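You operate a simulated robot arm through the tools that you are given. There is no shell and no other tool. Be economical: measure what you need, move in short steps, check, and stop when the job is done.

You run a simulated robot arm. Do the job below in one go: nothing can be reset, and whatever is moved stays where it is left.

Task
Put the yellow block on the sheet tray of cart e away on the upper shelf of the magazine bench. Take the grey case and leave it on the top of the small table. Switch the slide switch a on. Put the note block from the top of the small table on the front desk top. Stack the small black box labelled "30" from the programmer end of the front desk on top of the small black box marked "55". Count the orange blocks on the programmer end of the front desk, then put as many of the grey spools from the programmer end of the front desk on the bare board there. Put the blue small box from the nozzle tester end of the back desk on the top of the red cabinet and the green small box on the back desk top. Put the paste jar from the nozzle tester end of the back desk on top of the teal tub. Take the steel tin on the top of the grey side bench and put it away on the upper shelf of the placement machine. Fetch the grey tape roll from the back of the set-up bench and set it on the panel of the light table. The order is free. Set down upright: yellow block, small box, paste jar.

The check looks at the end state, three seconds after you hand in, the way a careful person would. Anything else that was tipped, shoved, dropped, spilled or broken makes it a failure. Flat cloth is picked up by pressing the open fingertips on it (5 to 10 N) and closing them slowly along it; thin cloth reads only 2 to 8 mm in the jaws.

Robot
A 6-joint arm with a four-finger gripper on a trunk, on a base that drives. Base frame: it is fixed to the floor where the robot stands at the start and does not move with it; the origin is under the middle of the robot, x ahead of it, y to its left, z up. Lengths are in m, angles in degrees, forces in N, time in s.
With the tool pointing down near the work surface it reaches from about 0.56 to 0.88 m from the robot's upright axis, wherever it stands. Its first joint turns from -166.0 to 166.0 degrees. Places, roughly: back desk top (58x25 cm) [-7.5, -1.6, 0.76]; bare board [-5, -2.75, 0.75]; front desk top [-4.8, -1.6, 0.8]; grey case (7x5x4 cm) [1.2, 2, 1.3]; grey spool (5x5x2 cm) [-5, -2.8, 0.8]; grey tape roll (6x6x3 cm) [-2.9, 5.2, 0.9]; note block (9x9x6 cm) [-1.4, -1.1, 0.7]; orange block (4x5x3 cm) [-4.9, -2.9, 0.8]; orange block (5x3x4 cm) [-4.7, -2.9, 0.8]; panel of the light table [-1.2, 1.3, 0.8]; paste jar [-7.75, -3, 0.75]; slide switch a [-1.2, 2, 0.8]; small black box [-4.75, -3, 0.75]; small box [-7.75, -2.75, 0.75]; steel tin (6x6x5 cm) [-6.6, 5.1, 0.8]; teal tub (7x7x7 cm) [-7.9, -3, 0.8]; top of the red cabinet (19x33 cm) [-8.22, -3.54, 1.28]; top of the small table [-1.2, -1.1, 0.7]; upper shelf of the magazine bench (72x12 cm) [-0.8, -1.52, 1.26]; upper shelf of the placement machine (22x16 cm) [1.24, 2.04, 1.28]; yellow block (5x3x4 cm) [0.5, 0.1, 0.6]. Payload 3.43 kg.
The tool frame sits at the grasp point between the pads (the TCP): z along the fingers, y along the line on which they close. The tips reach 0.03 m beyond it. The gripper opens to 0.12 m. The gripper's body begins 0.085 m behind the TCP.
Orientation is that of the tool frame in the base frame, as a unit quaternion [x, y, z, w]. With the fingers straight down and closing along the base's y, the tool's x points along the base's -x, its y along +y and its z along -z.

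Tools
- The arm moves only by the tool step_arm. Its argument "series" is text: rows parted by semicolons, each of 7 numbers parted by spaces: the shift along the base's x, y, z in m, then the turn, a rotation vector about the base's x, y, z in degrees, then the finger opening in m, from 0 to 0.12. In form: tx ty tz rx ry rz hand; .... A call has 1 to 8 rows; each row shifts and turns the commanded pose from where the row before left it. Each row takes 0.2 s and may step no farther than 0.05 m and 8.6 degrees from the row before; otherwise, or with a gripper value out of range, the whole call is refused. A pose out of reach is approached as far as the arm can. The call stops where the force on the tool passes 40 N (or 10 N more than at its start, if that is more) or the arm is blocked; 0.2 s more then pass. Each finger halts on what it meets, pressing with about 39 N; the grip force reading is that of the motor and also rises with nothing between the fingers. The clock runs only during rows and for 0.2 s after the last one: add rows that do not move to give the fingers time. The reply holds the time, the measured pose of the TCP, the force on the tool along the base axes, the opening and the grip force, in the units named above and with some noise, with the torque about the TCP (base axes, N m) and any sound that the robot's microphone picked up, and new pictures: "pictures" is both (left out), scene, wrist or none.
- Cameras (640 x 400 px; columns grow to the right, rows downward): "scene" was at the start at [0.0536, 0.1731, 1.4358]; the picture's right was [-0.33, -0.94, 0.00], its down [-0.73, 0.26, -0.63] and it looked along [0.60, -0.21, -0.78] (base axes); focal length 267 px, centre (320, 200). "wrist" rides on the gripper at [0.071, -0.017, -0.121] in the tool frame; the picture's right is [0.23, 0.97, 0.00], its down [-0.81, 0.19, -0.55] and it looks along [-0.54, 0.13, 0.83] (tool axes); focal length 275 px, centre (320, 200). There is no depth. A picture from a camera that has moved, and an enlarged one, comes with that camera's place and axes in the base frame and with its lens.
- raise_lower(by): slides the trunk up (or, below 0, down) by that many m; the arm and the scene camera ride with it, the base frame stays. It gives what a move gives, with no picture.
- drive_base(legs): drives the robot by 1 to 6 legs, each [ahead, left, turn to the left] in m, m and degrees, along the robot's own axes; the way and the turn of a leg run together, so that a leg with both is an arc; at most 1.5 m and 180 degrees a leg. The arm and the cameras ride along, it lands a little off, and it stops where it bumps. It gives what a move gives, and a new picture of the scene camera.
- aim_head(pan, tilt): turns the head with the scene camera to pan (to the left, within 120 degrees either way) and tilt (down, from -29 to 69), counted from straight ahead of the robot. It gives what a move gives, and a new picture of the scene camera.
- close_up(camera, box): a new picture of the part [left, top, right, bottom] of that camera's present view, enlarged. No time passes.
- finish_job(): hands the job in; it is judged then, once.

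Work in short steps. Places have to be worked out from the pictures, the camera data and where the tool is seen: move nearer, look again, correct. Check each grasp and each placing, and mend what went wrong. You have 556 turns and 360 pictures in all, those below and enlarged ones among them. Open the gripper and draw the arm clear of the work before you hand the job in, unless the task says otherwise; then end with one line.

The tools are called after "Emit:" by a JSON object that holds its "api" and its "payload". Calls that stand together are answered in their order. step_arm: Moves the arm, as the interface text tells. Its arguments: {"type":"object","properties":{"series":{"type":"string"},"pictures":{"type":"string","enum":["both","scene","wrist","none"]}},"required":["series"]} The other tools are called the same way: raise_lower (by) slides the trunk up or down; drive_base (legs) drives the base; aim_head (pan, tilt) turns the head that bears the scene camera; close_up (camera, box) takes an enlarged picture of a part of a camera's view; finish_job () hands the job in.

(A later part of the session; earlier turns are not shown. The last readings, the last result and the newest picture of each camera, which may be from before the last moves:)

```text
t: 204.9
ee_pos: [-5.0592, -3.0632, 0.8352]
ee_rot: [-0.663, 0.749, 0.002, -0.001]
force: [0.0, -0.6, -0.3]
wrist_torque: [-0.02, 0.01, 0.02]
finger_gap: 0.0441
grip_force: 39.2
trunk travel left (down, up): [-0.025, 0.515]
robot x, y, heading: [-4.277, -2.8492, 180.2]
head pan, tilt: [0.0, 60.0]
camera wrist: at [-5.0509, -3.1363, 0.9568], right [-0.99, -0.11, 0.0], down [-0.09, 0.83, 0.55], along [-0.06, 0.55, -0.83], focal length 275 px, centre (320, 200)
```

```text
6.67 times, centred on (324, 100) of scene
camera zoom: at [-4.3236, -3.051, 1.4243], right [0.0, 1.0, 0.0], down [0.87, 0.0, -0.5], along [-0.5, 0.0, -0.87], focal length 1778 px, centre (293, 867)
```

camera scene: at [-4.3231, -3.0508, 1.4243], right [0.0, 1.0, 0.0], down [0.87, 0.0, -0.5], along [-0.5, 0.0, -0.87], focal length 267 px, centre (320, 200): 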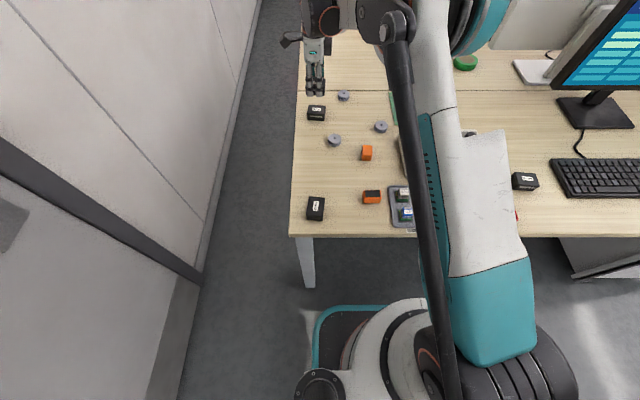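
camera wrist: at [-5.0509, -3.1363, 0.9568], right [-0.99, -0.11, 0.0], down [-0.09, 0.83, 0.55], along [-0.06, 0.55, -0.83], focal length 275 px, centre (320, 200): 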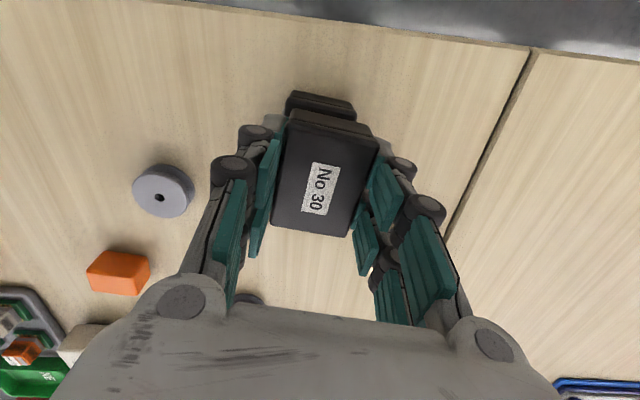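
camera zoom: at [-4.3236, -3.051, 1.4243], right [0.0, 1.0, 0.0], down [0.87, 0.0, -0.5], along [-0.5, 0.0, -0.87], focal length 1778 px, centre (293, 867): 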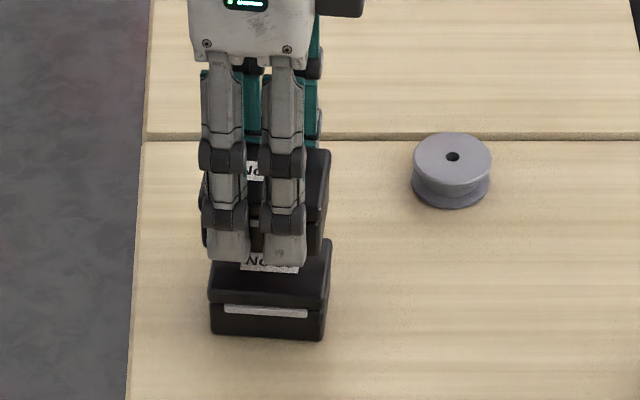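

Alignment good; trim +4 mm in x and lower to contact.

Emit:
{"api": "step_arm", "payload": {"series": "0.004 0 -0.006 0 0 -1 0.03; 0 0 -0.004 0 0 0 0.03; 0 0 -0.003 0 0 0 0.03; 0 0 0 0 0 0 0.03", "pictures": "none"}}

Emit:
{"api": "step_arm", "payload": {"series": "0 0 -0.002 0 0 0 0.03; 0 0 0 0 0 0 0.03", "pictures": "none"}}

Emit:
{"api": "step_arm", "payload": {"series": "0 0 -0.002 0 0 0 0.03; 0 0 0 0 0 0 0.03", "pictures": "none"}}

```text
t: 205.9
ee_pos: [-5.053, -3.0628, 0.8234]
ee_rot: [-0.656, 0.755, 0.002, -0.001]
force: [-0.2, -0.7, -0.8]
wrist_torque: [-0.01, -0.01, 0.01]
finger_gap: 0.0442
grip_force: 39.4
trunk travel left (down, up): [-0.025, 0.515]
robot x, y, heading: [-4.2761, -2.8478, 179.7]
head pan, tilt: [0.0, 60.0]
```

```text
t: 206.5
ee_pos: [-5.0532, -3.0628, 0.8202]
ee_rot: [-0.656, 0.755, 0.002, -0.002]
force: [-0.6, -0.5, 0.3]
wrist_torque: [-0.01, 0.0, 0.04]
finger_gap: 0.0443
grip_force: 38.9
trunk travel left (down, up): [-0.025, 0.515]
robot x, y, heading: [-4.2797, -2.8499, 179.8]
head pan, tilt: [0.0, 60.0]
```

```text
t: 207.1
ee_pos: [-5.0547, -3.0614, 0.8195]
ee_rot: [-0.656, 0.755, 0.002, -0.002]
force: [0.1, -0.2, -0.6]
wrist_torque: [0.03, 0.0, 0.0]
finger_gap: 0.044
grip_force: 39.1
trunk travel left (down, up): [-0.025, 0.515]
robot x, y, heading: [-4.2753, -2.8467, 180.0]
head pan, tilt: [0.0, 60.0]
```

Emit:
{"api": "step_arm", "payload": {"series": "0 0 -0.002 0 0 0 0.03; 0 0 0 0 0 0 0.03", "pictures": "none"}}

Emit:
{"api": "step_arm", "payload": {"series": "0 0 -0.002 0 0 0 0.03; 0 0 0 0 0 0 0.03", "pictures": "none"}}

Emit:
{"api": "step_arm", "payload": {"series": "0 0 -0.002 0 0 0 0.03; 0 0 0 0 0 0 0.03", "pictures": "none"}}

```text
t: 207.7
ee_pos: [-5.0543, -3.0629, 0.8173]
ee_rot: [-0.656, 0.755, 0.001, -0.002]
force: [0.4, -0.1, -0.2]
wrist_torque: [0.02, -0.01, -0.01]
finger_gap: 0.0442
grip_force: 39.0
trunk travel left (down, up): [-0.025, 0.515]
robot x, y, heading: [-4.2757, -2.8487, 180.0]
head pan, tilt: [0.0, 60.0]
```

```text
t: 208.3
ee_pos: [-5.0539, -3.0625, 0.8149]
ee_rot: [-0.656, 0.755, 0.002, -0.002]
force: [-0.5, -0.1, -1.1]
wrist_torque: [0.0, 0.01, 0.04]
finger_gap: 0.0446
grip_force: 38.7
trunk travel left (down, up): [-0.025, 0.515]
robot x, y, heading: [-4.2772, -2.8489, 179.8]
head pan, tilt: [0.0, 60.0]
```

```text
t: 208.9
ee_pos: [-5.0527, -3.0619, 0.8147]
ee_rot: [-0.656, 0.755, 0.003, -0.001]
force: [-6.8, -0.2, 21.4]
wrist_torque: [0.05, 0.26, 0.03]
finger_gap: 0.0442
grip_force: 39.0
trunk travel left (down, up): [-0.025, 0.515]
robot x, y, heading: [-4.2747, -2.8487, 180.0]
head pan, tilt: [0.0, 60.0]
```

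Contact. Ease 2 mm, open slightly, rise, and check the stack.

Emit:
{"api": "step_arm", "payload": {"series": "0 0 0.002 0 0 0 0.044; 0 0 0 0 0 0 0.065; 0 0 0 0 0 0 0.07; 0 0 0.03 0 0 0 0.07; 0 0 0.04 0 0 0 0.07; 0.02 0.02 0.03 0 0 0 0.07; 0.02 0.03 0.02 0 0 0 0.07", "pictures": "wrist"}}

Emit:
{"api": "close_up", "payload": {"camera": "scene", "box": [276, 70, 404, 150]}}

```text
t: 210.5
ee_pos: [-5.0122, -3.0124, 0.9348]
ee_rot: [-0.657, 0.754, 0.002, -0.002]
force: [0.2, 0.0, 0.1]
wrist_torque: [0.04, 0.01, 0.02]
finger_gap: 0.0699
grip_force: 0.1
trunk travel left (down, up): [-0.025, 0.515]
robot x, y, heading: [-4.275, -2.8515, 180.0]
head pan, tilt: [0.0, 60.0]
camera wrist: at [-5.0048, -3.0863, 1.0556], right [-1.0, -0.09, 0.0], down [-0.08, 0.83, 0.55], along [-0.06, 0.55, -0.83], focal length 275 px, centre (320, 200)
```

wrist: 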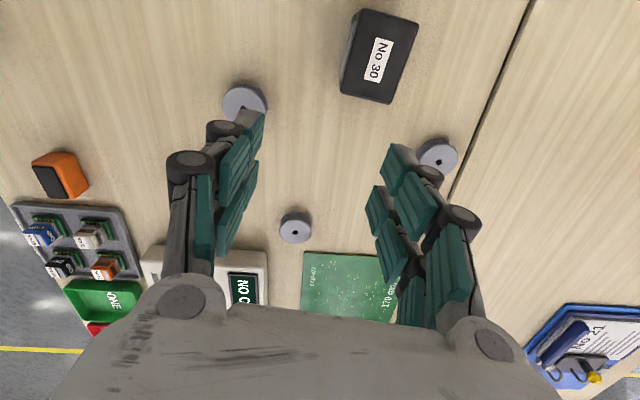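

```text
5.00 times, centred on (340, 110) of scene
camera zoom: at [-4.323, -3.0511, 1.4244], right [0.0, 1.0, 0.0], down [0.87, 0.0, -0.5], along [-0.5, 0.0, -0.87], focal length 1333 px, centre (220, 650)
```

zoom: 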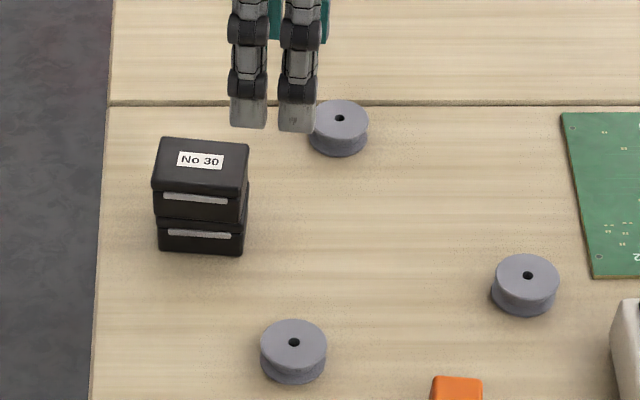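

The stack is neat. Next spool C at ≈(−4.998, −2.843): move over and look.

Emit:
{"api": "step_arm", "payload": {"series": "0.003 0.045 0 0 0 0 0.08; 0.003 0.045 0 0 0 0 0.08; 0.003 0.045 0 0 0 0 0.08; 0.003 0.034 -0.03 0 0 0 0.08; 0 0 -0.05 0 0 0 0.08", "pictures": "wrist"}}

```text
t: 211.7
ee_pos: [-5.0013, -2.8433, 0.8571]
ee_rot: [-0.656, 0.754, 0.002, -0.003]
force: [0.4, 0.4, -0.7]
wrist_torque: [-0.02, 0.03, -0.01]
finger_gap: 0.08
grip_force: 0.0
trunk travel left (down, up): [-0.025, 0.515]
robot x, y, heading: [-4.2782, -2.8503, 180.0]
head pan, tilt: [0.0, 60.0]
camera wrist: at [-4.995, -2.9169, 0.9786], right [-1.0, -0.09, 0.01], down [-0.07, 0.83, 0.55], along [-0.06, 0.55, -0.83], focal length 275 px, centre (320, 200)
```

wrist: 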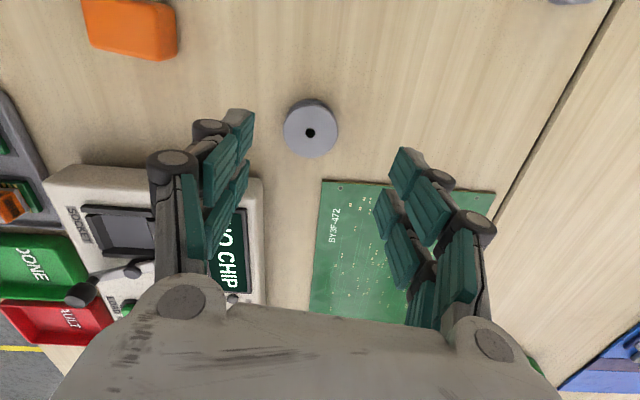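

Spool centred within 4 mm. Descend to 0.782 and grip.

Emit:
{"api": "step_arm", "payload": {"series": "0.004 0.001 -0.045 0 0 0 0.08; 0 0 -0.03 0 0 0 0.08; 0 0 0 0 0 0 0.03; 0 0 0 0 0 0 0.03; 0 0 0 0 0 0 0.03; 0 0 0 0 0 0 0.03", "pictures": "wrist"}}

```text
t: 213.1
ee_pos: [-4.9997, -2.8434, 0.7814]
ee_rot: [-0.656, 0.755, 0.001, -0.001]
force: [0.6, 0.6, -0.8]
wrist_torque: [0.0, 0.0, 0.0]
finger_gap: 0.0415
grip_force: 39.1
trunk travel left (down, up): [-0.025, 0.515]
robot x, y, heading: [-4.2745, -2.8481, 180.0]
head pan, tilt: [0.0, 60.0]
camera wrist: at [-4.9929, -2.9162, 0.9024], right [-1.0, -0.09, 0.0], down [-0.07, 0.83, 0.55], along [-0.06, 0.55, -0.83], focal length 275 px, centre (320, 200)
```

wrist: 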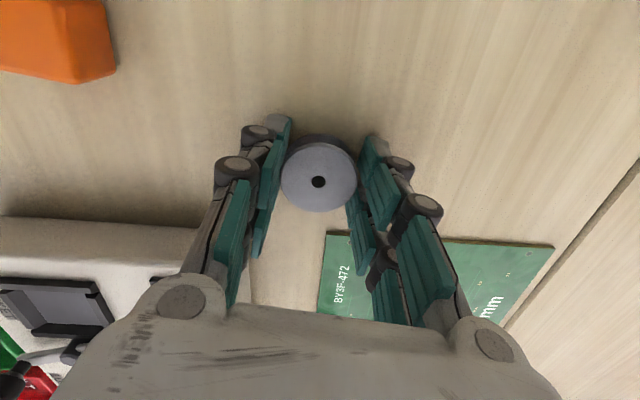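

Spool gripped. Lift and move above the board at (−5.075, −2.735).

Emit:
{"api": "step_arm", "payload": {"series": "0 0 0.03 0 0 0 0.03; 0 0 0.04 0 0 0 0.03; -0.026 0.036 0 0 0 0 0.03; -0.026 0.036 0 0 0 0 0.03; -0.024 0.036 0 0 0 0 0.03; 0 0 -0.03 0 0 0 0.03", "pictures": "both"}}

```text
t: 214.5
ee_pos: [-5.0739, -2.7343, 0.8218]
ee_rot: [-0.656, 0.755, 0.002, -0.001]
force: [0.6, 0.2, -0.4]
wrist_torque: [-0.07, 0.0, -0.01]
finger_gap: 0.0417
grip_force: 39.0
trunk travel left (down, up): [-0.025, 0.515]
robot x, y, heading: [-4.2776, -2.8537, 179.8]
head pan, tilt: [0.0, 60.0]
camera scene: at [-4.3231, -3.0504, 1.4244], right [0.0, 1.0, 0.0], down [0.87, 0.0, -0.5], along [-0.5, 0.0, -0.87], focal length 267 px, centre (320, 200)
camera wrist: at [-5.0669, -2.8079, 0.9427], right [-1.0, -0.09, 0.01], down [-0.07, 0.83, 0.55], along [-0.06, 0.55, -0.83], focal length 275 px, centre (320, 200)
```

scene: 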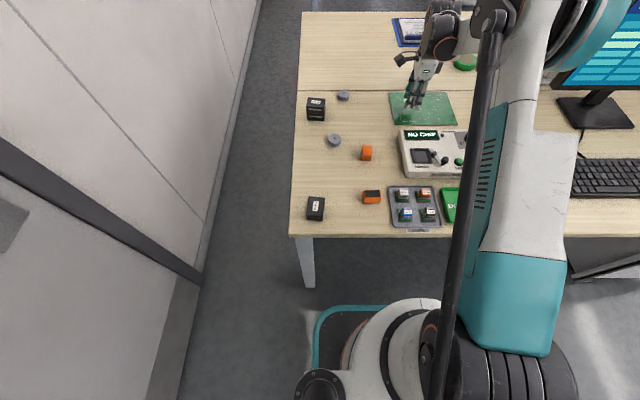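
wrist: 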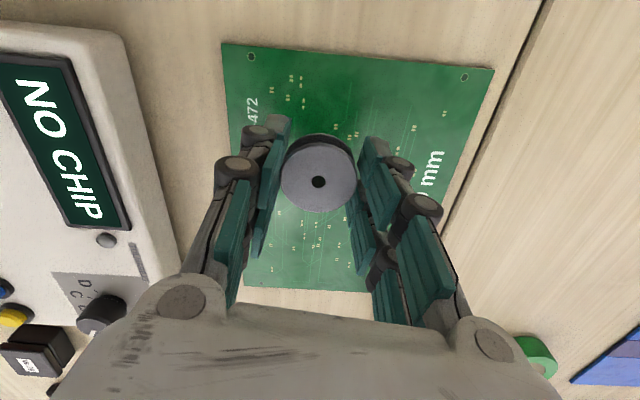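

Spool is over the board, ~5 cm inside its edge. Lower to contact.

Emit:
{"api": "step_arm", "payload": {"series": "0 0 -0.03 0 0 0 0.03; 0 0 -0.003 0 0 0 0.03; 0 0 0 0 0 0 0.03", "pictures": "none"}}

Emit:
{"api": "step_arm", "payload": {"series": "0 0 -0.002 0 0 0 0.03; 0 0 0 0 0 0 0.03", "pictures": "none"}}

Emit:
{"api": "step_arm", "payload": {"series": "0 0 -0.002 0 0 0 0.03; 0 0 0 0 0 0 0.03", "pictures": "none"}}

```text
t: 215.3
ee_pos: [-5.0732, -2.7352, 0.7872]
ee_rot: [-0.656, 0.755, 0.002, -0.002]
force: [0.5, -0.4, -0.3]
wrist_torque: [0.0, -0.02, 0.0]
finger_gap: 0.0418
grip_force: 39.3
trunk travel left (down, up): [-0.025, 0.515]
robot x, y, heading: [-4.2797, -2.8499, 180.1]
head pan, tilt: [0.0, 60.0]
```

```text
t: 215.9
ee_pos: [-5.0733, -2.7341, 0.7856]
ee_rot: [-0.656, 0.754, 0.002, -0.002]
force: [-0.2, 0.0, 0.3]
wrist_torque: [0.02, 0.01, 0.0]
finger_gap: 0.0416
grip_force: 39.5
trunk travel left (down, up): [-0.025, 0.515]
robot x, y, heading: [-4.2772, -2.8465, 179.8]
head pan, tilt: [0.0, 60.0]
```

```text
t: 216.5
ee_pos: [-5.0721, -2.7341, 0.7846]
ee_rot: [-0.656, 0.755, 0.002, -0.001]
force: [-2.5, 0.9, 13.9]
wrist_torque: [0.1, -0.09, 0.04]
finger_gap: 0.0418
grip_force: 39.0
trunk travel left (down, up): [-0.025, 0.515]
robot x, y, heading: [-4.2771, -2.8501, 180.1]
head pan, tilt: [0.0, 60.0]
```

On the board. Open, rise, and move over spool B.

Emit:
{"api": "step_arm", "payload": {"series": "0 0 0.001 0 0 0 0.06; 0 0 0 0 0 0 0.07; 0 0 0.04 0 0 0 0.07; 0 0 0.04 0 0 0 0.08", "pictures": "wrist"}}

Emit:
{"api": "step_arm", "payload": {"series": "0.022 -0.0445 0 0 0 0 0.08; 0.022 -0.0445 0 0 0 0 0.08; 0.022 -0.0445 0 0 0 0 0.08; 0.022 -0.0445 0 0 0 0 0.08; 0.022 -0.0445 0 0 0 0 0.08; 0.022 -0.0445 0 0 0 0 0.08", "pictures": "both"}}

```text
t: 217.5
ee_pos: [-5.0715, -2.7355, 0.8617]
ee_rot: [-0.656, 0.755, 0.002, -0.002]
force: [0.1, -0.2, 0.7]
wrist_torque: [-0.03, -0.05, 0.01]
finger_gap: 0.0801
grip_force: 0.1
trunk travel left (down, up): [-0.025, 0.515]
robot x, y, heading: [-4.2794, -2.8453, 179.7]
head pan, tilt: [0.0, 60.0]
camera wrist: at [-5.0659, -2.8078, 0.9836], right [-1.0, -0.09, 0.0], down [-0.07, 0.83, 0.55], along [-0.06, 0.55, -0.83], focal length 275 px, centre (320, 200)
```

wrist: 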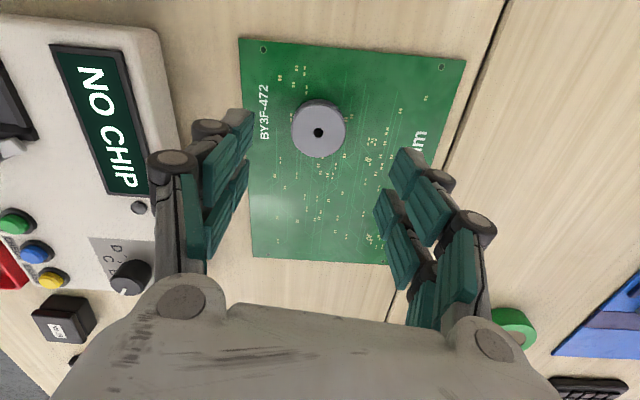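

```text
t: 218.9
ee_pos: [-4.9397, -3.0017, 0.8645]
ee_rot: [-0.657, 0.754, 0.002, -0.001]
force: [-0.8, 0.0, 0.0]
wrist_torque: [-0.02, -0.03, 0.01]
finger_gap: 0.0798
grip_force: 0.1
trunk travel left (down, up): [-0.025, 0.515]
robot x, y, heading: [-4.277, -2.8486, 179.8]
head pan, tilt: [0.0, 60.0]
camera scene: at [-4.3233, -3.0505, 1.4244], right [0.0, 1.0, 0.0], down [0.87, 0.0, -0.5], along [-0.5, 0.0, -0.87], focal length 267 px, centre (320, 200)
camera wrist: at [-4.9339, -3.075, 0.9853], right [-1.0, -0.09, 0.0], down [-0.07, 0.83, 0.55], along [-0.05, 0.55, -0.83], focal length 275 px, centre (320, 200)
```

scene: 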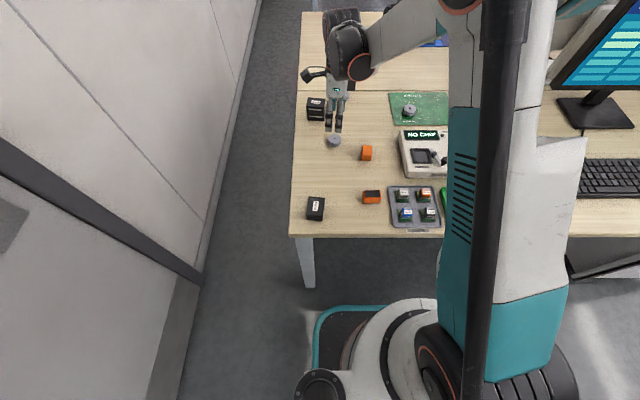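
wrist: 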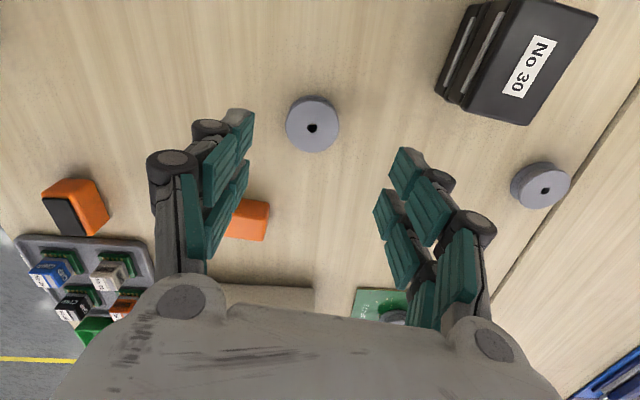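

Spool B needs +5 mm in x; descend and grip.

Emit:
{"api": "step_arm", "payload": {"series": "0.005 0 -0.045 0 0 0 0.08; 0 0 -0.037 0 0 0 0.08; 0 0 0 0 0 0 0.03; 0 0 0 0 0 0 0.03; 0 0 0 0 0 0 0.03; 0 0 0 0 0 0 0.03", "pictures": "wrist"}}

```text
t: 220.3
ee_pos: [-4.936, -3.0028, 0.7822]
ee_rot: [-0.656, 0.755, 0.002, -0.002]
force: [0.3, -0.5, -0.1]
wrist_torque: [-0.01, 0.03, -0.01]
finger_gap: 0.0415
grip_force: 39.1
trunk travel left (down, up): [-0.025, 0.515]
robot x, y, heading: [-4.2776, -2.8478, 179.9]
head pan, tilt: [0.0, 60.0]
camera wrist: at [-4.9284, -3.0762, 0.9033], right [-1.0, -0.09, 0.0], down [-0.07, 0.83, 0.55], along [-0.06, 0.55, -0.83], focal length 275 px, centre (320, 200)
```

wrist: 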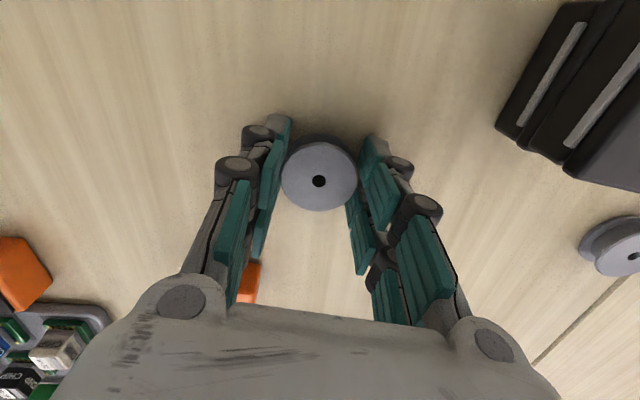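

Lift and carry to the board's right half (−5.08, −2.64).

Emit:
{"api": "step_arm", "payload": {"series": "0 0 0.045 0 0 0 0.03; 0 0 0.045 0 0 0 0.03; -0.018 0.0455 0 0 0 0 0.03; -0.018 0.0455 0 0 0 0 0.03; -0.018 0.0455 0 0 0 0 0.03; -0.018 0.0455 0 0 0 0 0.03", "pictures": "none"}}

Emit:
{"api": "step_arm", "payload": {"series": "-0.018 0.0455 0 0 0 0 0.03; -0.018 0.0455 0 0 0 0 0.03; -0.018 0.0455 0 0 0 0 0.03; -0.018 0.0455 0 0 0 0 0.03; 0 0 -0.045 0 0 0 0.03", "pictures": "wrist"}}

```text
t: 221.7
ee_pos: [-5.0109, -2.8181, 0.8744]
ee_rot: [-0.657, 0.754, 0.002, -0.001]
force: [0.1, -0.5, -0.3]
wrist_torque: [0.02, 0.0, -0.01]
finger_gap: 0.0412
grip_force: 38.8
trunk travel left (down, up): [-0.025, 0.515]
robot x, y, heading: [-4.2755, -2.8492, 180.1]
head pan, tilt: [0.0, 60.0]
```

```text
t: 222.9
ee_pos: [-5.0782, -2.6357, 0.8273]
ee_rot: [-0.656, 0.755, 0.002, -0.002]
force: [0.2, 0.4, 0.0]
wrist_torque: [-0.04, 0.07, -0.01]
finger_gap: 0.0415
grip_force: 39.0
trunk travel left (down, up): [-0.025, 0.515]
robot x, y, heading: [-4.2775, -2.8507, 179.8]
head pan, tilt: [0.0, 60.0]
camera wrist: at [-5.0723, -2.7097, 0.948], right [-1.0, -0.09, 0.01], down [-0.07, 0.83, 0.55], along [-0.06, 0.55, -0.83], focal length 275 px, centre (320, 200)
```

wrist: 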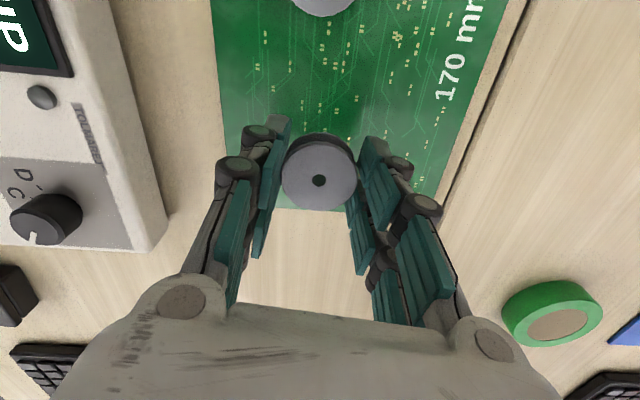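

Emit:
{"api": "step_arm", "payload": {"series": "0 0 -0.03 0 0 0 0.03; 0 0 -0.01 0 0 0 0.03; 0 0 0 0 0 0 0.03", "pictures": "none"}}

Emit:
{"api": "step_arm", "payload": {"series": "0 0 -0.002 0 0 0 0.03; 0 0 0 0 0 0 0.03", "pictures": "none"}}

```text
t: 223.7
ee_pos: [-5.0799, -2.6376, 0.787]
ee_rot: [-0.656, 0.755, 0.002, -0.001]
force: [0.2, -0.5, -0.3]
wrist_torque: [-0.02, -0.01, 0.02]
finger_gap: 0.0417
grip_force: 38.4
trunk travel left (down, up): [-0.025, 0.515]
robot x, y, heading: [-4.2762, -2.8521, 179.8]
head pan, tilt: [0.0, 60.0]
```

```text
t: 224.3
ee_pos: [-5.0802, -2.6381, 0.7857]
ee_rot: [-0.656, 0.754, 0.002, -0.002]
force: [-0.5, 0.7, 2.4]
wrist_torque: [0.01, -0.05, 0.03]
finger_gap: 0.0412
grip_force: 39.2
trunk travel left (down, up): [-0.025, 0.515]
robot x, y, heading: [-4.2746, -2.8473, 180.1]
head pan, tilt: [0.0, 60.0]
```

Just touching. Open and rise, then check the whole end of the desk.

Emit:
{"api": "step_arm", "payload": {"series": "0 0 -0.001 0 0 0 0.03; 0 0 0 0 0 0 0.06; 0 0 0 0 0 0 0.07; 0 0 0.04 0 0 0 0.07; 0 0 0.05 0 0 0 0.07; 0 0 0.05 0 0 0 0.07", "pictures": "wrist"}}

Emit:
{"api": "close_up", "payload": {"camera": "scene", "box": [280, 60, 504, 200]}}

```text
t: 225.7
ee_pos: [-5.0811, -2.6383, 0.9223]
ee_rot: [-0.655, 0.755, 0.003, -0.002]
force: [-0.6, 0.5, 0.4]
wrist_torque: [-0.02, 0.01, 0.03]
finger_gap: 0.0702
grip_force: 0.1
trunk travel left (down, up): [-0.025, 0.515]
robot x, y, heading: [-4.2789, -2.8523, 180.0]
head pan, tilt: [0.0, 60.0]
camera wrist: at [-5.0742, -2.7117, 1.0438], right [-1.0, -0.09, 0.0], down [-0.07, 0.83, 0.55], along [-0.06, 0.55, -0.83], focal length 275 px, centre (320, 200)
```

wrist: 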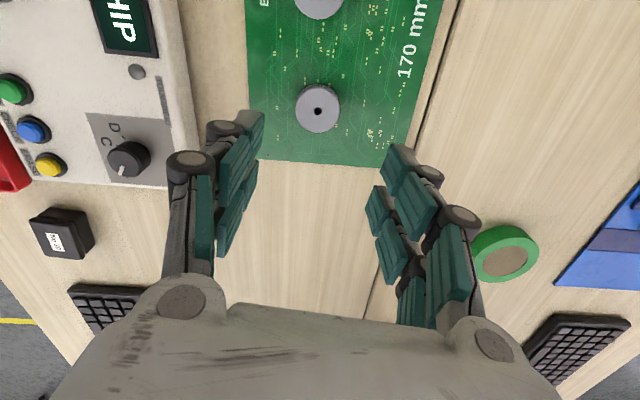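

```text
2.86 times, centred on (392, 130) of scene
camera zoom: at [-4.3233, -3.0507, 1.4244], right [0.0, 1.0, 0.0], down [0.87, 0.0, -0.5], along [-0.5, 0.0, -0.87], focal length 762 px, centre (114, 400)
```

zoom: 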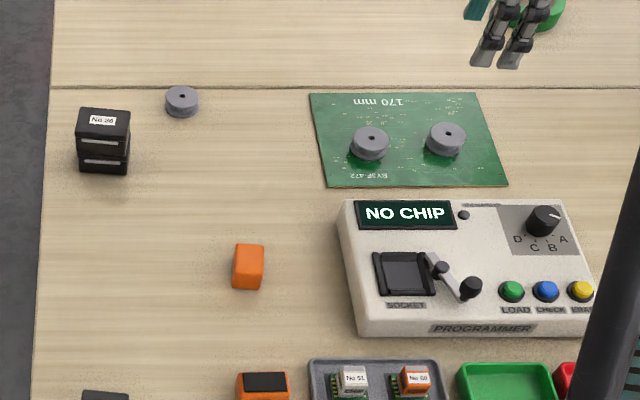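

Both spools sit on the board, one remains; everything else undisturbed. Now to the back desk: raise, back out, and go around the front desk's north end.

Emit:
{"api": "raise_lower", "payload": {"by": 0.4}}

Emit:
{"api": "drive_base", "payload": {"legs": [[-0.45, 0, 0], [0, -1.5, 0], [0, -0.55, 0]]}}

Emit:
{"api": "aim_head", "payload": {"pan": 0, "tilt": 25}}

```text
t: 229.6
ee_pos: [-5.0807, -2.6369, 1.321]
ee_rot: [-0.657, 0.754, 0.001, -0.001]
force: [1.2, -0.2, 0.1]
wrist_torque: [0.01, 0.01, -0.04]
finger_gap: 0.07
grip_force: 0.1
trunk travel left (down, up): [-0.425, 0.115]
robot x, y, heading: [-4.2791, -2.8449, 179.8]
head pan, tilt: [0.0, 60.0]
```

```text
t: 242.2
ee_pos: [-4.6511, -0.5771, 1.3215]
ee_rot: [-0.661, 0.751, 0.002, -0.002]
force: [0.9, -0.4, 0.3]
wrist_torque: [-0.04, 0.01, 0.01]
finger_gap: 0.0698
grip_force: 0.0
trunk travel left (down, up): [-0.425, 0.115]
robot x, y, heading: [-3.8451, -0.7788, -179.6]
head pan, tilt: [0.0, 60.0]
camera scene: at [-3.8878, -0.9787, 1.8245], right [-0.01, 1.0, 0.0], down [0.87, 0.01, -0.5], along [-0.5, -0.01, -0.87], focal length 267 px, centre (320, 200)
```

scene: 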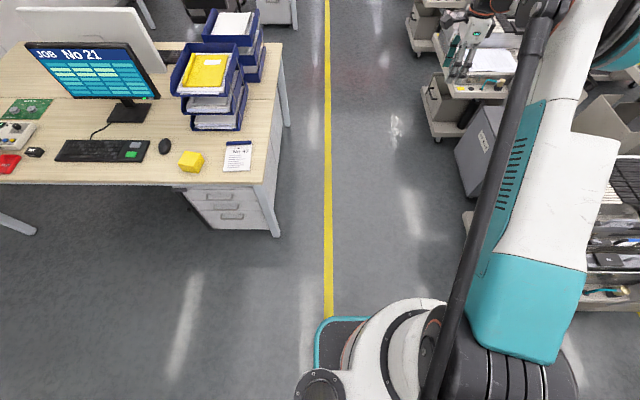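

```text
t: 243.2
ee_pos: [-4.6505, -0.5764, 1.3215]
ee_rot: [-0.661, 0.75, 0.002, -0.002]
force: [0.0, 0.1, 0.6]
wrist_torque: [0.01, 0.04, -0.04]
finger_gap: 0.0699
grip_force: 0.0
trunk travel left (down, up): [-0.425, 0.115]
robot x, y, heading: [-3.8427, -0.7772, -179.3]
head pan, tilt: [0.0, 25.0]
camera scene: at [-3.9132, -0.9801, 1.8744], right [-0.01, 1.0, 0.0], down [0.42, 0.0, -0.91], along [-0.91, -0.01, -0.42], focal length 267 px, centre (320, 200)
```

scene: 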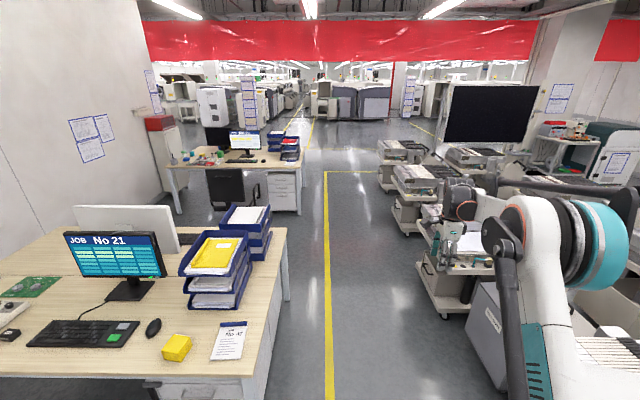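

The aisle west is open. Drive 2.6 m ahead along it.

Emit:
{"api": "drive_base", "payload": {"legs": [[1.5, 0, 0], [1.0, 0, 0]]}}

Emit:
{"api": "aim_head", "payload": {"pan": 40, "tilt": 35}}

```text
t: 255.3
ee_pos: [-7.1224, -0.4974, 1.3218]
ee_rot: [-0.645, 0.765, 0.002, 0.0]
force: [0.0, 0.7, -1.0]
wrist_torque: [-0.02, -0.03, 0.01]
finger_gap: 0.0699
grip_force: 0.0
trunk travel left (down, up): [-0.425, 0.115]
robot x, y, heading: [-6.3232, -0.7286, 178.2]
head pan, tilt: [0.0, 25.0]
camera scene: at [-6.4032, -0.9306, 1.8744], right [0.03, 1.0, 0.0], down [0.42, -0.01, -0.91], along [-0.91, 0.03, -0.42], focal length 267 px, centre (320, 200)
```

scene: 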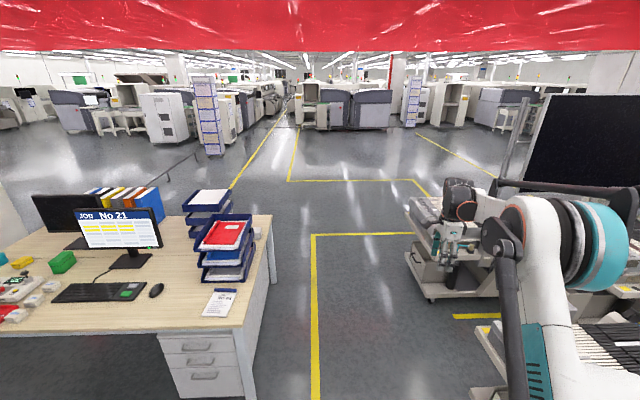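

```text
t: 256.4
ee_pos: [-7.123, -0.4965, 1.3227]
ee_rot: [-0.644, 0.765, 0.001, -0.001]
force: [0.4, 0.0, -0.6]
wrist_torque: [0.02, 0.01, -0.02]
finger_gap: 0.07
grip_force: 0.0
trunk travel left (down, up): [-0.425, 0.115]
robot x, y, heading: [-6.3231, -0.7304, 178.2]
head pan, tilt: [40.0, 35.0]
camera scene: at [-6.3797, -0.988, 1.8587], right [-0.62, 0.79, 0.0], down [0.45, 0.35, -0.82], along [-0.64, -0.51, -0.57], focal length 267 px, centre (320, 200)
```

scene: 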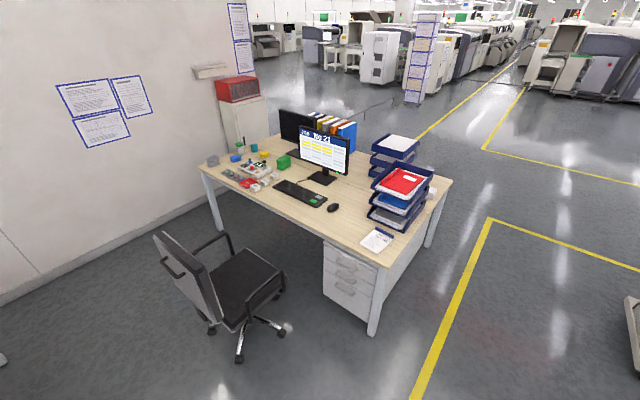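

The chair blocks the desk's middle; the nozzle tester end must be entered along the gap behind the front desk. Look left at that gap first.

Emit:
{"api": "aim_head", "payload": {"pan": 85, "tilt": 40}}

Emit:
{"api": "close_up", "payload": {"camera": "scene", "box": [0, 0, 640, 400]}}

```text
t: 257.5
ee_pos: [-7.1218, -0.4964, 1.3223]
ee_rot: [-0.645, 0.764, 0.002, -0.002]
force: [-0.8, 0.2, 0.4]
wrist_torque: [0.01, -0.01, 0.01]
finger_gap: 0.0699
grip_force: 0.1
trunk travel left (down, up): [-0.425, 0.115]
robot x, y, heading: [-6.3231, -0.7324, 178.3]
head pan, tilt: [85.0, 40.0]
camera scene: at [-6.3206, -1.018, 1.8512], right [-0.99, 0.12, 0.0], down [0.08, 0.64, -0.77], along [-0.09, -0.76, -0.64], focal length 267 px, centre (320, 200)
```

scene: 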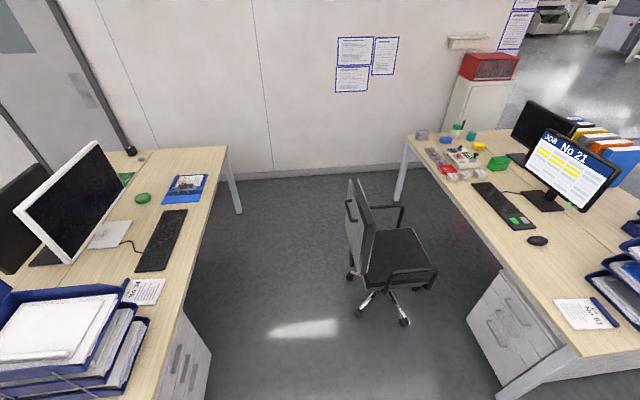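

```text
1.00 times, centred on (320, 200) of scene (not enlarged: the box is as wide or as high as the picture)
camera zoom: at [-6.3206, -1.018, 1.8512], right [-0.99, 0.12, 0.0], down [0.08, 0.64, -0.77], along [-0.09, -0.76, -0.64], focal length 267 px, centre (320, 200)
```

zoom: 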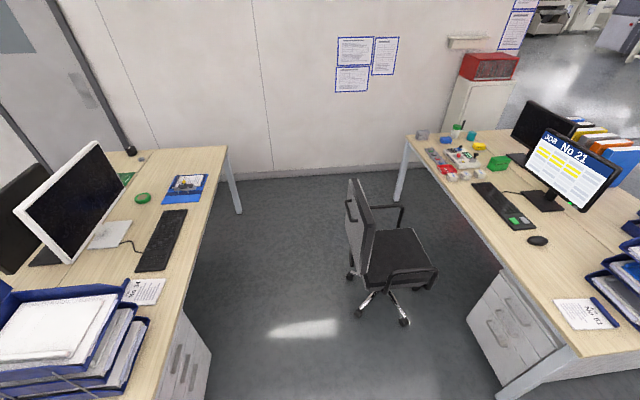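

Gap between front desk's rear edge (x≈−5.88) and the chair (x≈−6.6) is 0.7 m. Align to x=−6.23, heading 180, and slide in.

Emit:
{"api": "drive_base", "payload": {"legs": [[-0.09, 0, 1.7]]}}

Emit:
{"api": "drive_base", "payload": {"legs": [[0, 0.75, 0]]}}

```text
t: 258.6
ee_pos: [-7.0368, -0.522, 1.3238]
ee_rot: [-0.656, 0.755, 0.002, -0.002]
force: [0.1, -0.6, 1.2]
wrist_torque: [0.03, 0.09, 0.0]
finger_gap: 0.0701
grip_force: 0.0
trunk travel left (down, up): [-0.425, 0.115]
robot x, y, heading: [-6.234, -0.7295, 180.0]
head pan, tilt: [85.0, 40.0]
camera scene: at [-6.2191, -1.0194, 1.8511], right [-1.0, 0.09, 0.0], down [0.06, 0.64, -0.77], along [-0.07, -0.76, -0.64], focal length 267 px, centre (320, 200)
```

scene: 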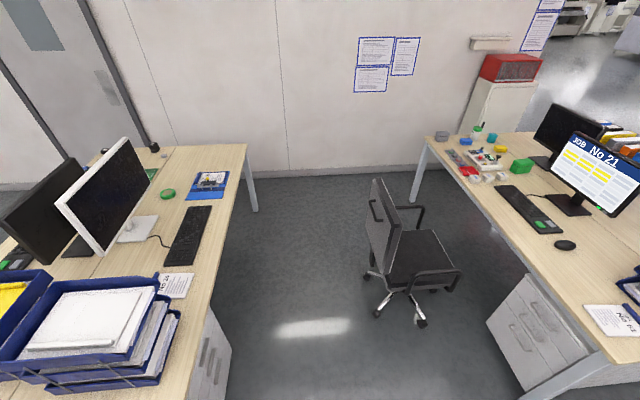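

```text
t: 262.6
ee_pos: [-7.0401, -1.265, 1.3222]
ee_rot: [-0.657, 0.754, 0.002, -0.001]
force: [0.0, -0.2, -0.5]
wrist_torque: [0.04, 0.0, 0.0]
finger_gap: 0.0699
grip_force: 0.1
trunk travel left (down, up): [-0.425, 0.115]
robot x, y, heading: [-6.2337, -1.4701, -180.2]
head pan, tilt: [85.0, 40.0]
camera scene: at [-6.2216, -1.7598, 1.851], right [-1.0, 0.09, 0.0], down [0.06, 0.64, -0.77], along [-0.07, -0.76, -0.64], focal length 267 px, centre (320, 200)
```

scene: 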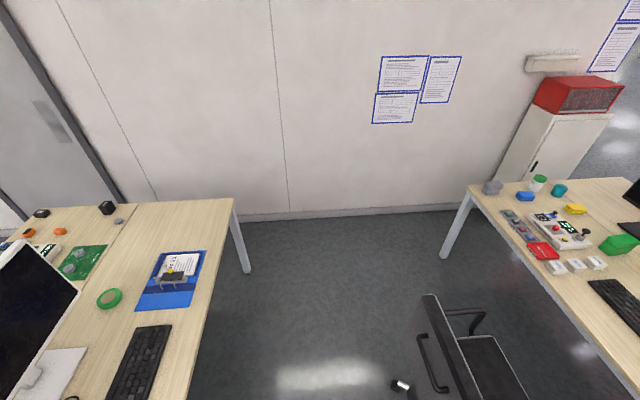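

Clear passage. Continue to y≈−2.9.

Emit:
{"api": "drive_base", "payload": {"legs": [[0, 1.42, 0]]}}

Emit:
{"api": "aim_head", "payload": {"pan": 5, "tilt": 35}}

```text
t: 269.6
ee_pos: [-7.0418, -2.6732, 1.3228]
ee_rot: [-0.654, 0.756, 0.002, -0.003]
force: [-0.6, 0.3, -0.1]
wrist_torque: [-0.03, 0.02, -0.02]
finger_gap: 0.07
grip_force: 0.1
trunk travel left (down, up): [-0.425, 0.115]
robot x, y, heading: [-6.2373, -2.8865, 179.9]
head pan, tilt: [85.0, 40.0]
camera scene: at [-6.2247, -3.1727, 1.8511], right [-1.0, 0.09, 0.0], down [0.06, 0.64, -0.77], along [-0.07, -0.76, -0.64], focal length 267 px, centre (320, 200)
```

scene: 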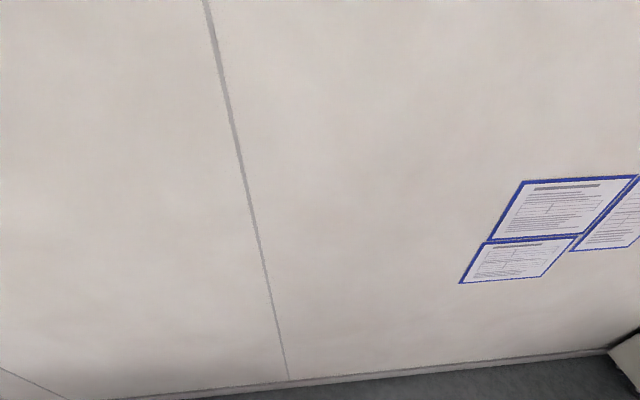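

```text
t: 271.2
ee_pos: [-7.0407, -2.6733, 1.3231]
ee_rot: [-0.656, 0.755, 0.002, -0.001]
force: [-1.1, -0.2, -0.7]
wrist_torque: [-0.01, -0.01, -0.01]
finger_gap: 0.0696
grip_force: 0.0
trunk travel left (down, up): [-0.425, 0.115]
robot x, y, heading: [-6.2359, -2.8903, 179.9]
head pan, tilt: [5.0, 35.0]
camera scene: at [-6.3048, -3.0951, 1.8587], right [-0.08, 1.0, 0.0], down [0.57, 0.05, -0.82], along [-0.82, -0.07, -0.57], focal length 267 px, centre (320, 200)
```

scene: 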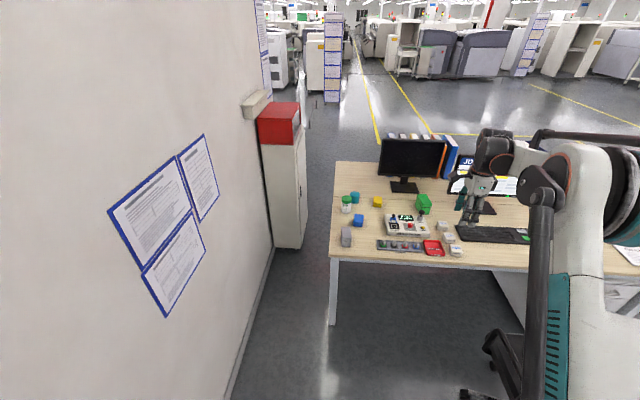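

Zoom on the nozzle tester end.

Emit:
{"api": "close_up", "payload": {"camera": "scene", "box": [320, 170, 480, 270]}}

```text
4.00 times, centred on (400, 220) of scene
camera zoom: at [-6.3048, -3.0951, 1.8587], right [-0.08, 1.0, 0.0], down [0.57, 0.05, -0.82], along [-0.82, -0.07, -0.57], focal length 1066 px, centre (0, 120)
```

zoom: 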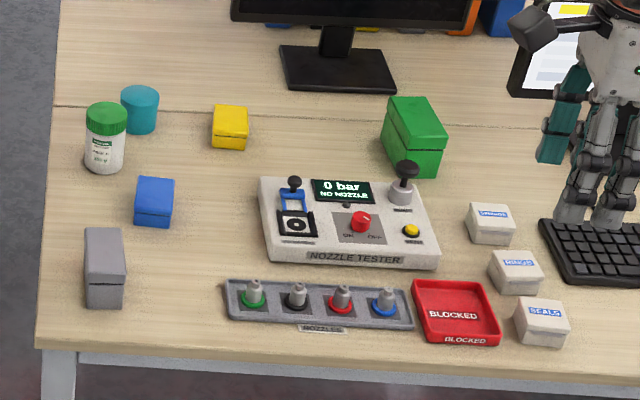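

Positions: jar (−7.78, −3.04), teal tub (−7.90, −2.98), blue box (−7.67, −2.96), green box (−7.85, −2.50). Retract the arm a little and drive to x≈−7.05.

Emit:
{"api": "step_arm", "payload": {"series": "0.035 -0.035 0 0 0 0 0.1; 0.035 -0.035 0 0 0 0 0.1; 0.035 -0.035 0 0 0 0 0.1; 0 -0.045 0 0 0 0 0.1", "pictures": "none"}}

Emit:
{"api": "drive_base", "payload": {"legs": [[0.8, 0, 0]]}}

Emit:
{"api": "aim_head", "payload": {"pan": 0, "tilt": 55}}

Emit:
{"api": "close_up", "payload": {"camera": "wrist", "box": [0, 0, 640, 400]}}

```text
t: 272.2
ee_pos: [-6.9377, -2.8247, 1.3214]
ee_rot: [-0.656, 0.755, 0.002, -0.001]
force: [0.1, 0.4, -0.4]
wrist_torque: [0.01, -0.02, -0.04]
finger_gap: 0.1
grip_force: 0.1
trunk travel left (down, up): [-0.425, 0.115]
robot x, y, heading: [-6.2362, -2.8872, 179.8]
head pan, tilt: [5.0, 35.0]
```

```text
t: 276.5
ee_pos: [-7.7471, -2.8339, 1.3226]
ee_rot: [-0.659, 0.752, 0.002, -0.002]
force: [-0.2, -0.4, 0.3]
wrist_torque: [0.02, -0.02, 0.03]
finger_gap: 0.1001
grip_force: 0.0
trunk travel left (down, up): [-0.425, 0.115]
robot x, y, heading: [-7.0439, -2.889, -179.9]
head pan, tilt: [5.0, 35.0]
camera scene: at [-7.1127, -3.0974, 1.8586], right [-0.09, 1.0, 0.0], down [0.57, 0.05, -0.82], along [-0.82, -0.08, -0.57], focal length 267 px, centre (320, 200)
```

scene: 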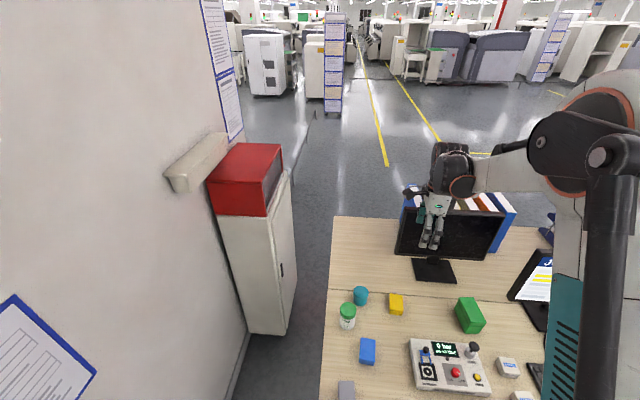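

```text
t: 277.3
ee_pos: [-7.7464, -2.832, 1.3226]
ee_rot: [-0.66, 0.752, 0.002, -0.002]
force: [0.6, 0.5, -0.1]
wrist_torque: [0.0, 0.01, -0.01]
finger_gap: 0.1002
grip_force: 0.1
trunk travel left (down, up): [-0.425, 0.115]
robot x, y, heading: [-7.0467, -2.8888, -179.5]
head pan, tilt: [0.0, 55.0]
camera scene: at [-7.0965, -3.0896, 1.8305], right [-0.01, 1.0, 0.0], down [0.82, 0.01, -0.57], along [-0.57, 0.0, -0.82], focal length 267 px, centre (320, 200)
```

scene: 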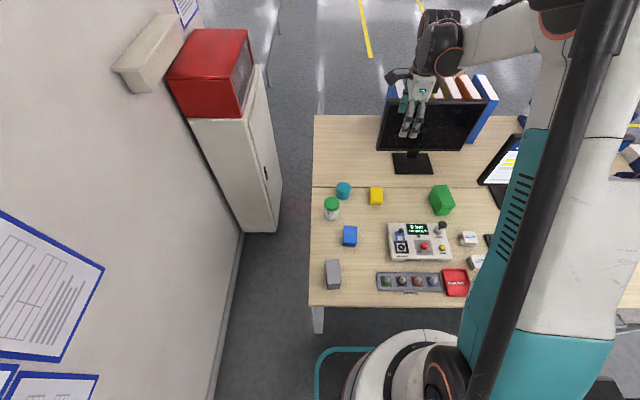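

```text
1.00 times, centred on (320, 200) of wrist (not enlarged: the box is as wide or as high as the picture)
camera zoom: at [-7.739, -2.906, 1.4435], right [-0.99, -0.1, 0.0], down [-0.08, 0.83, 0.55], along [-0.06, 0.55, -0.83], focal length 275 px, centre (320, 200)
```

zoom: 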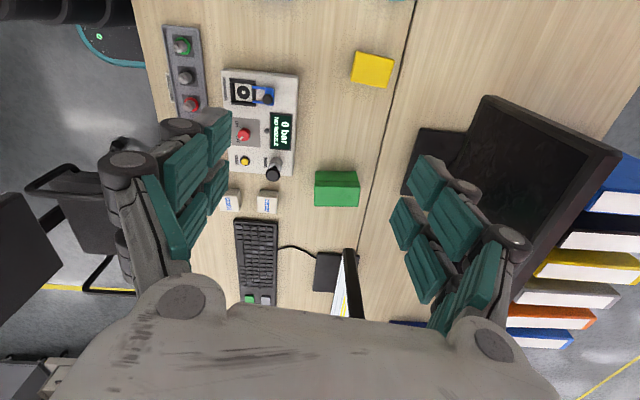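

Zoom for precise coordinates of jar, tub, boxes.

Emit:
{"api": "close_up", "payload": {"camera": "scene", "box": [304, 170, 464, 270]}}

```text
4.00 times, centred on (384, 220) of scene
camera zoom: at [-7.0965, -3.0896, 1.8305], right [-0.01, 1.0, 0.0], down [0.82, 0.01, -0.57], along [-0.57, 0.0, -0.82], focal length 1066 px, centre (64, 120)
```

zoom: 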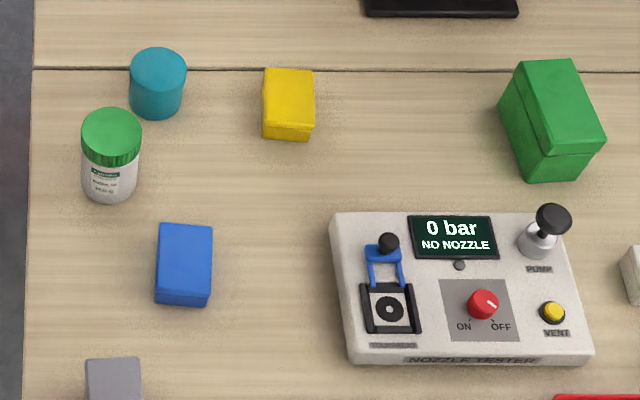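

Move over the jar (~(−7.766, −3.037)) and lower the trunk 0.25 to look with the wrist camera.

Emit:
{"api": "step_arm", "payload": {"series": "-0.004 -0.045 0 0 0 0 0.1; -0.004 -0.045 0 0 0 0 0.1; -0.005 -0.045 0 0 0 0 0.1; -0.005 -0.045 0 0 0 0 0.1; 0 -0.025 0 0 0 0 0.1", "pictures": "none"}}

Emit:
{"api": "raise_lower", "payload": {"by": -0.28}}

Emit:
{"api": "close_up", "payload": {"camera": "wrist", "box": [0, 0, 640, 400]}}

```text
t: 278.5
ee_pos: [-7.7632, -3.0382, 1.3206]
ee_rot: [-0.659, 0.752, 0.002, -0.002]
force: [-0.4, -0.5, 1.1]
wrist_torque: [0.02, -0.02, -0.01]
finger_gap: 0.0999
grip_force: 0.0
trunk travel left (down, up): [-0.425, 0.115]
robot x, y, heading: [-7.0461, -2.8908, -179.6]
head pan, tilt: [0.0, 55.0]
```

```text
t: 281.4
ee_pos: [-7.7637, -3.0375, 1.0403]
ee_rot: [-0.659, 0.752, 0.002, -0.002]
force: [-0.4, -0.2, 0.4]
wrist_torque: [0.01, -0.04, -0.01]
finger_gap: 0.1
grip_force: 0.0
trunk travel left (down, up): [-0.145, 0.395]
robot x, y, heading: [-7.0474, -2.8911, -179.7]
head pan, tilt: [0.0, 55.0]
```

```text
1.00 times, centred on (320, 200) of wrist (not enlarged: the box is as wide or as high as the picture)
camera zoom: at [-7.7561, -3.1109, 1.162], right [-0.99, -0.1, 0.01], down [-0.08, 0.83, 0.55], along [-0.06, 0.55, -0.83], focal length 275 px, centre (320, 200)
```

zoom: 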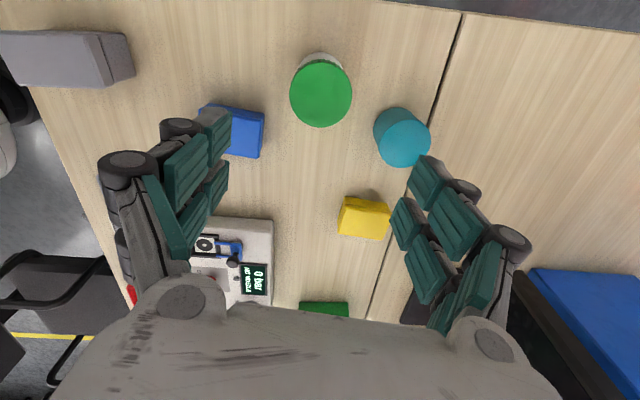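

Jar lid centre ≈(−7.766, −3.041), tub (−7.88, −2.98). Descend to just above the lid.

Emit:
{"api": "step_arm", "payload": {"series": "-0.002 -0.003 -0.045 0 0 0 0.1; 0 0 -0.045 0 0 0 0.1; 0 0 -0.01 0 0 0 0.1"}}

Emit:
{"api": "close_up", "payload": {"camera": "scene", "box": [290, 70, 418, 150]}}

```text
t: 282.2
ee_pos: [-7.7656, -3.0398, 0.9407]
ee_rot: [-0.659, 0.752, 0.002, -0.002]
force: [-0.6, 0.5, -1.0]
wrist_torque: [0.0, 0.0, 0.04]
finger_gap: 0.0998
grip_force: 0.1
trunk travel left (down, up): [-0.145, 0.395]
robot x, y, heading: [-7.0455, -2.8855, -179.4]
head pan, tilt: [0.0, 55.0]
camera scene: at [-7.0966, -3.0897, 1.5504], right [-0.01, 1.0, 0.0], down [0.82, 0.01, -0.57], along [-0.57, 0.0, -0.82], focal length 267 px, centre (320, 200)
camera wrist: at [-7.758, -3.1138, 1.0618], right [-0.99, -0.1, 0.0], down [-0.08, 0.83, 0.55], along [-0.06, 0.55, -0.83], focal length 275 px, centre (320, 200)
```

scene: 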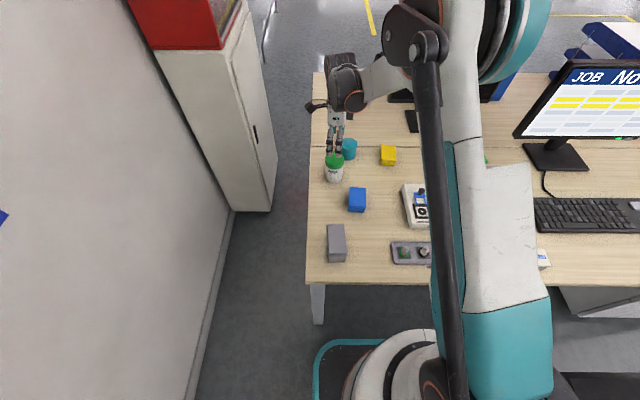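
wrist: 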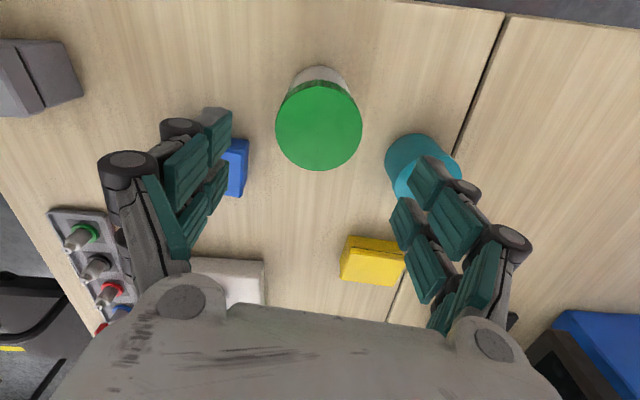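

```text
5.00 times, centred on (354, 110) of scene
camera zoom: at [-7.0966, -3.0897, 1.5504], right [-0.01, 1.0, 0.0], down [0.82, 0.01, -0.57], along [-0.57, 0.0, -0.82], focal length 1333 px, centre (150, 650)
```

zoom: 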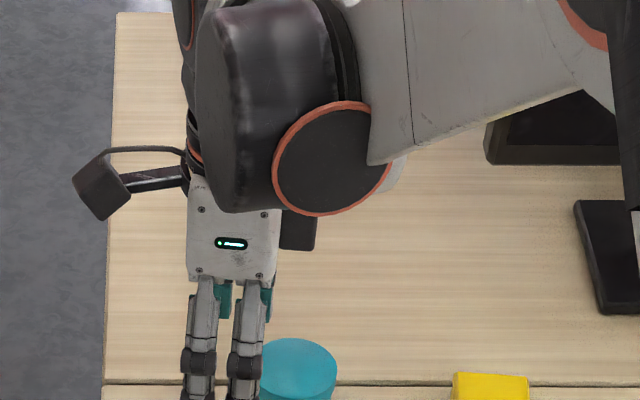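

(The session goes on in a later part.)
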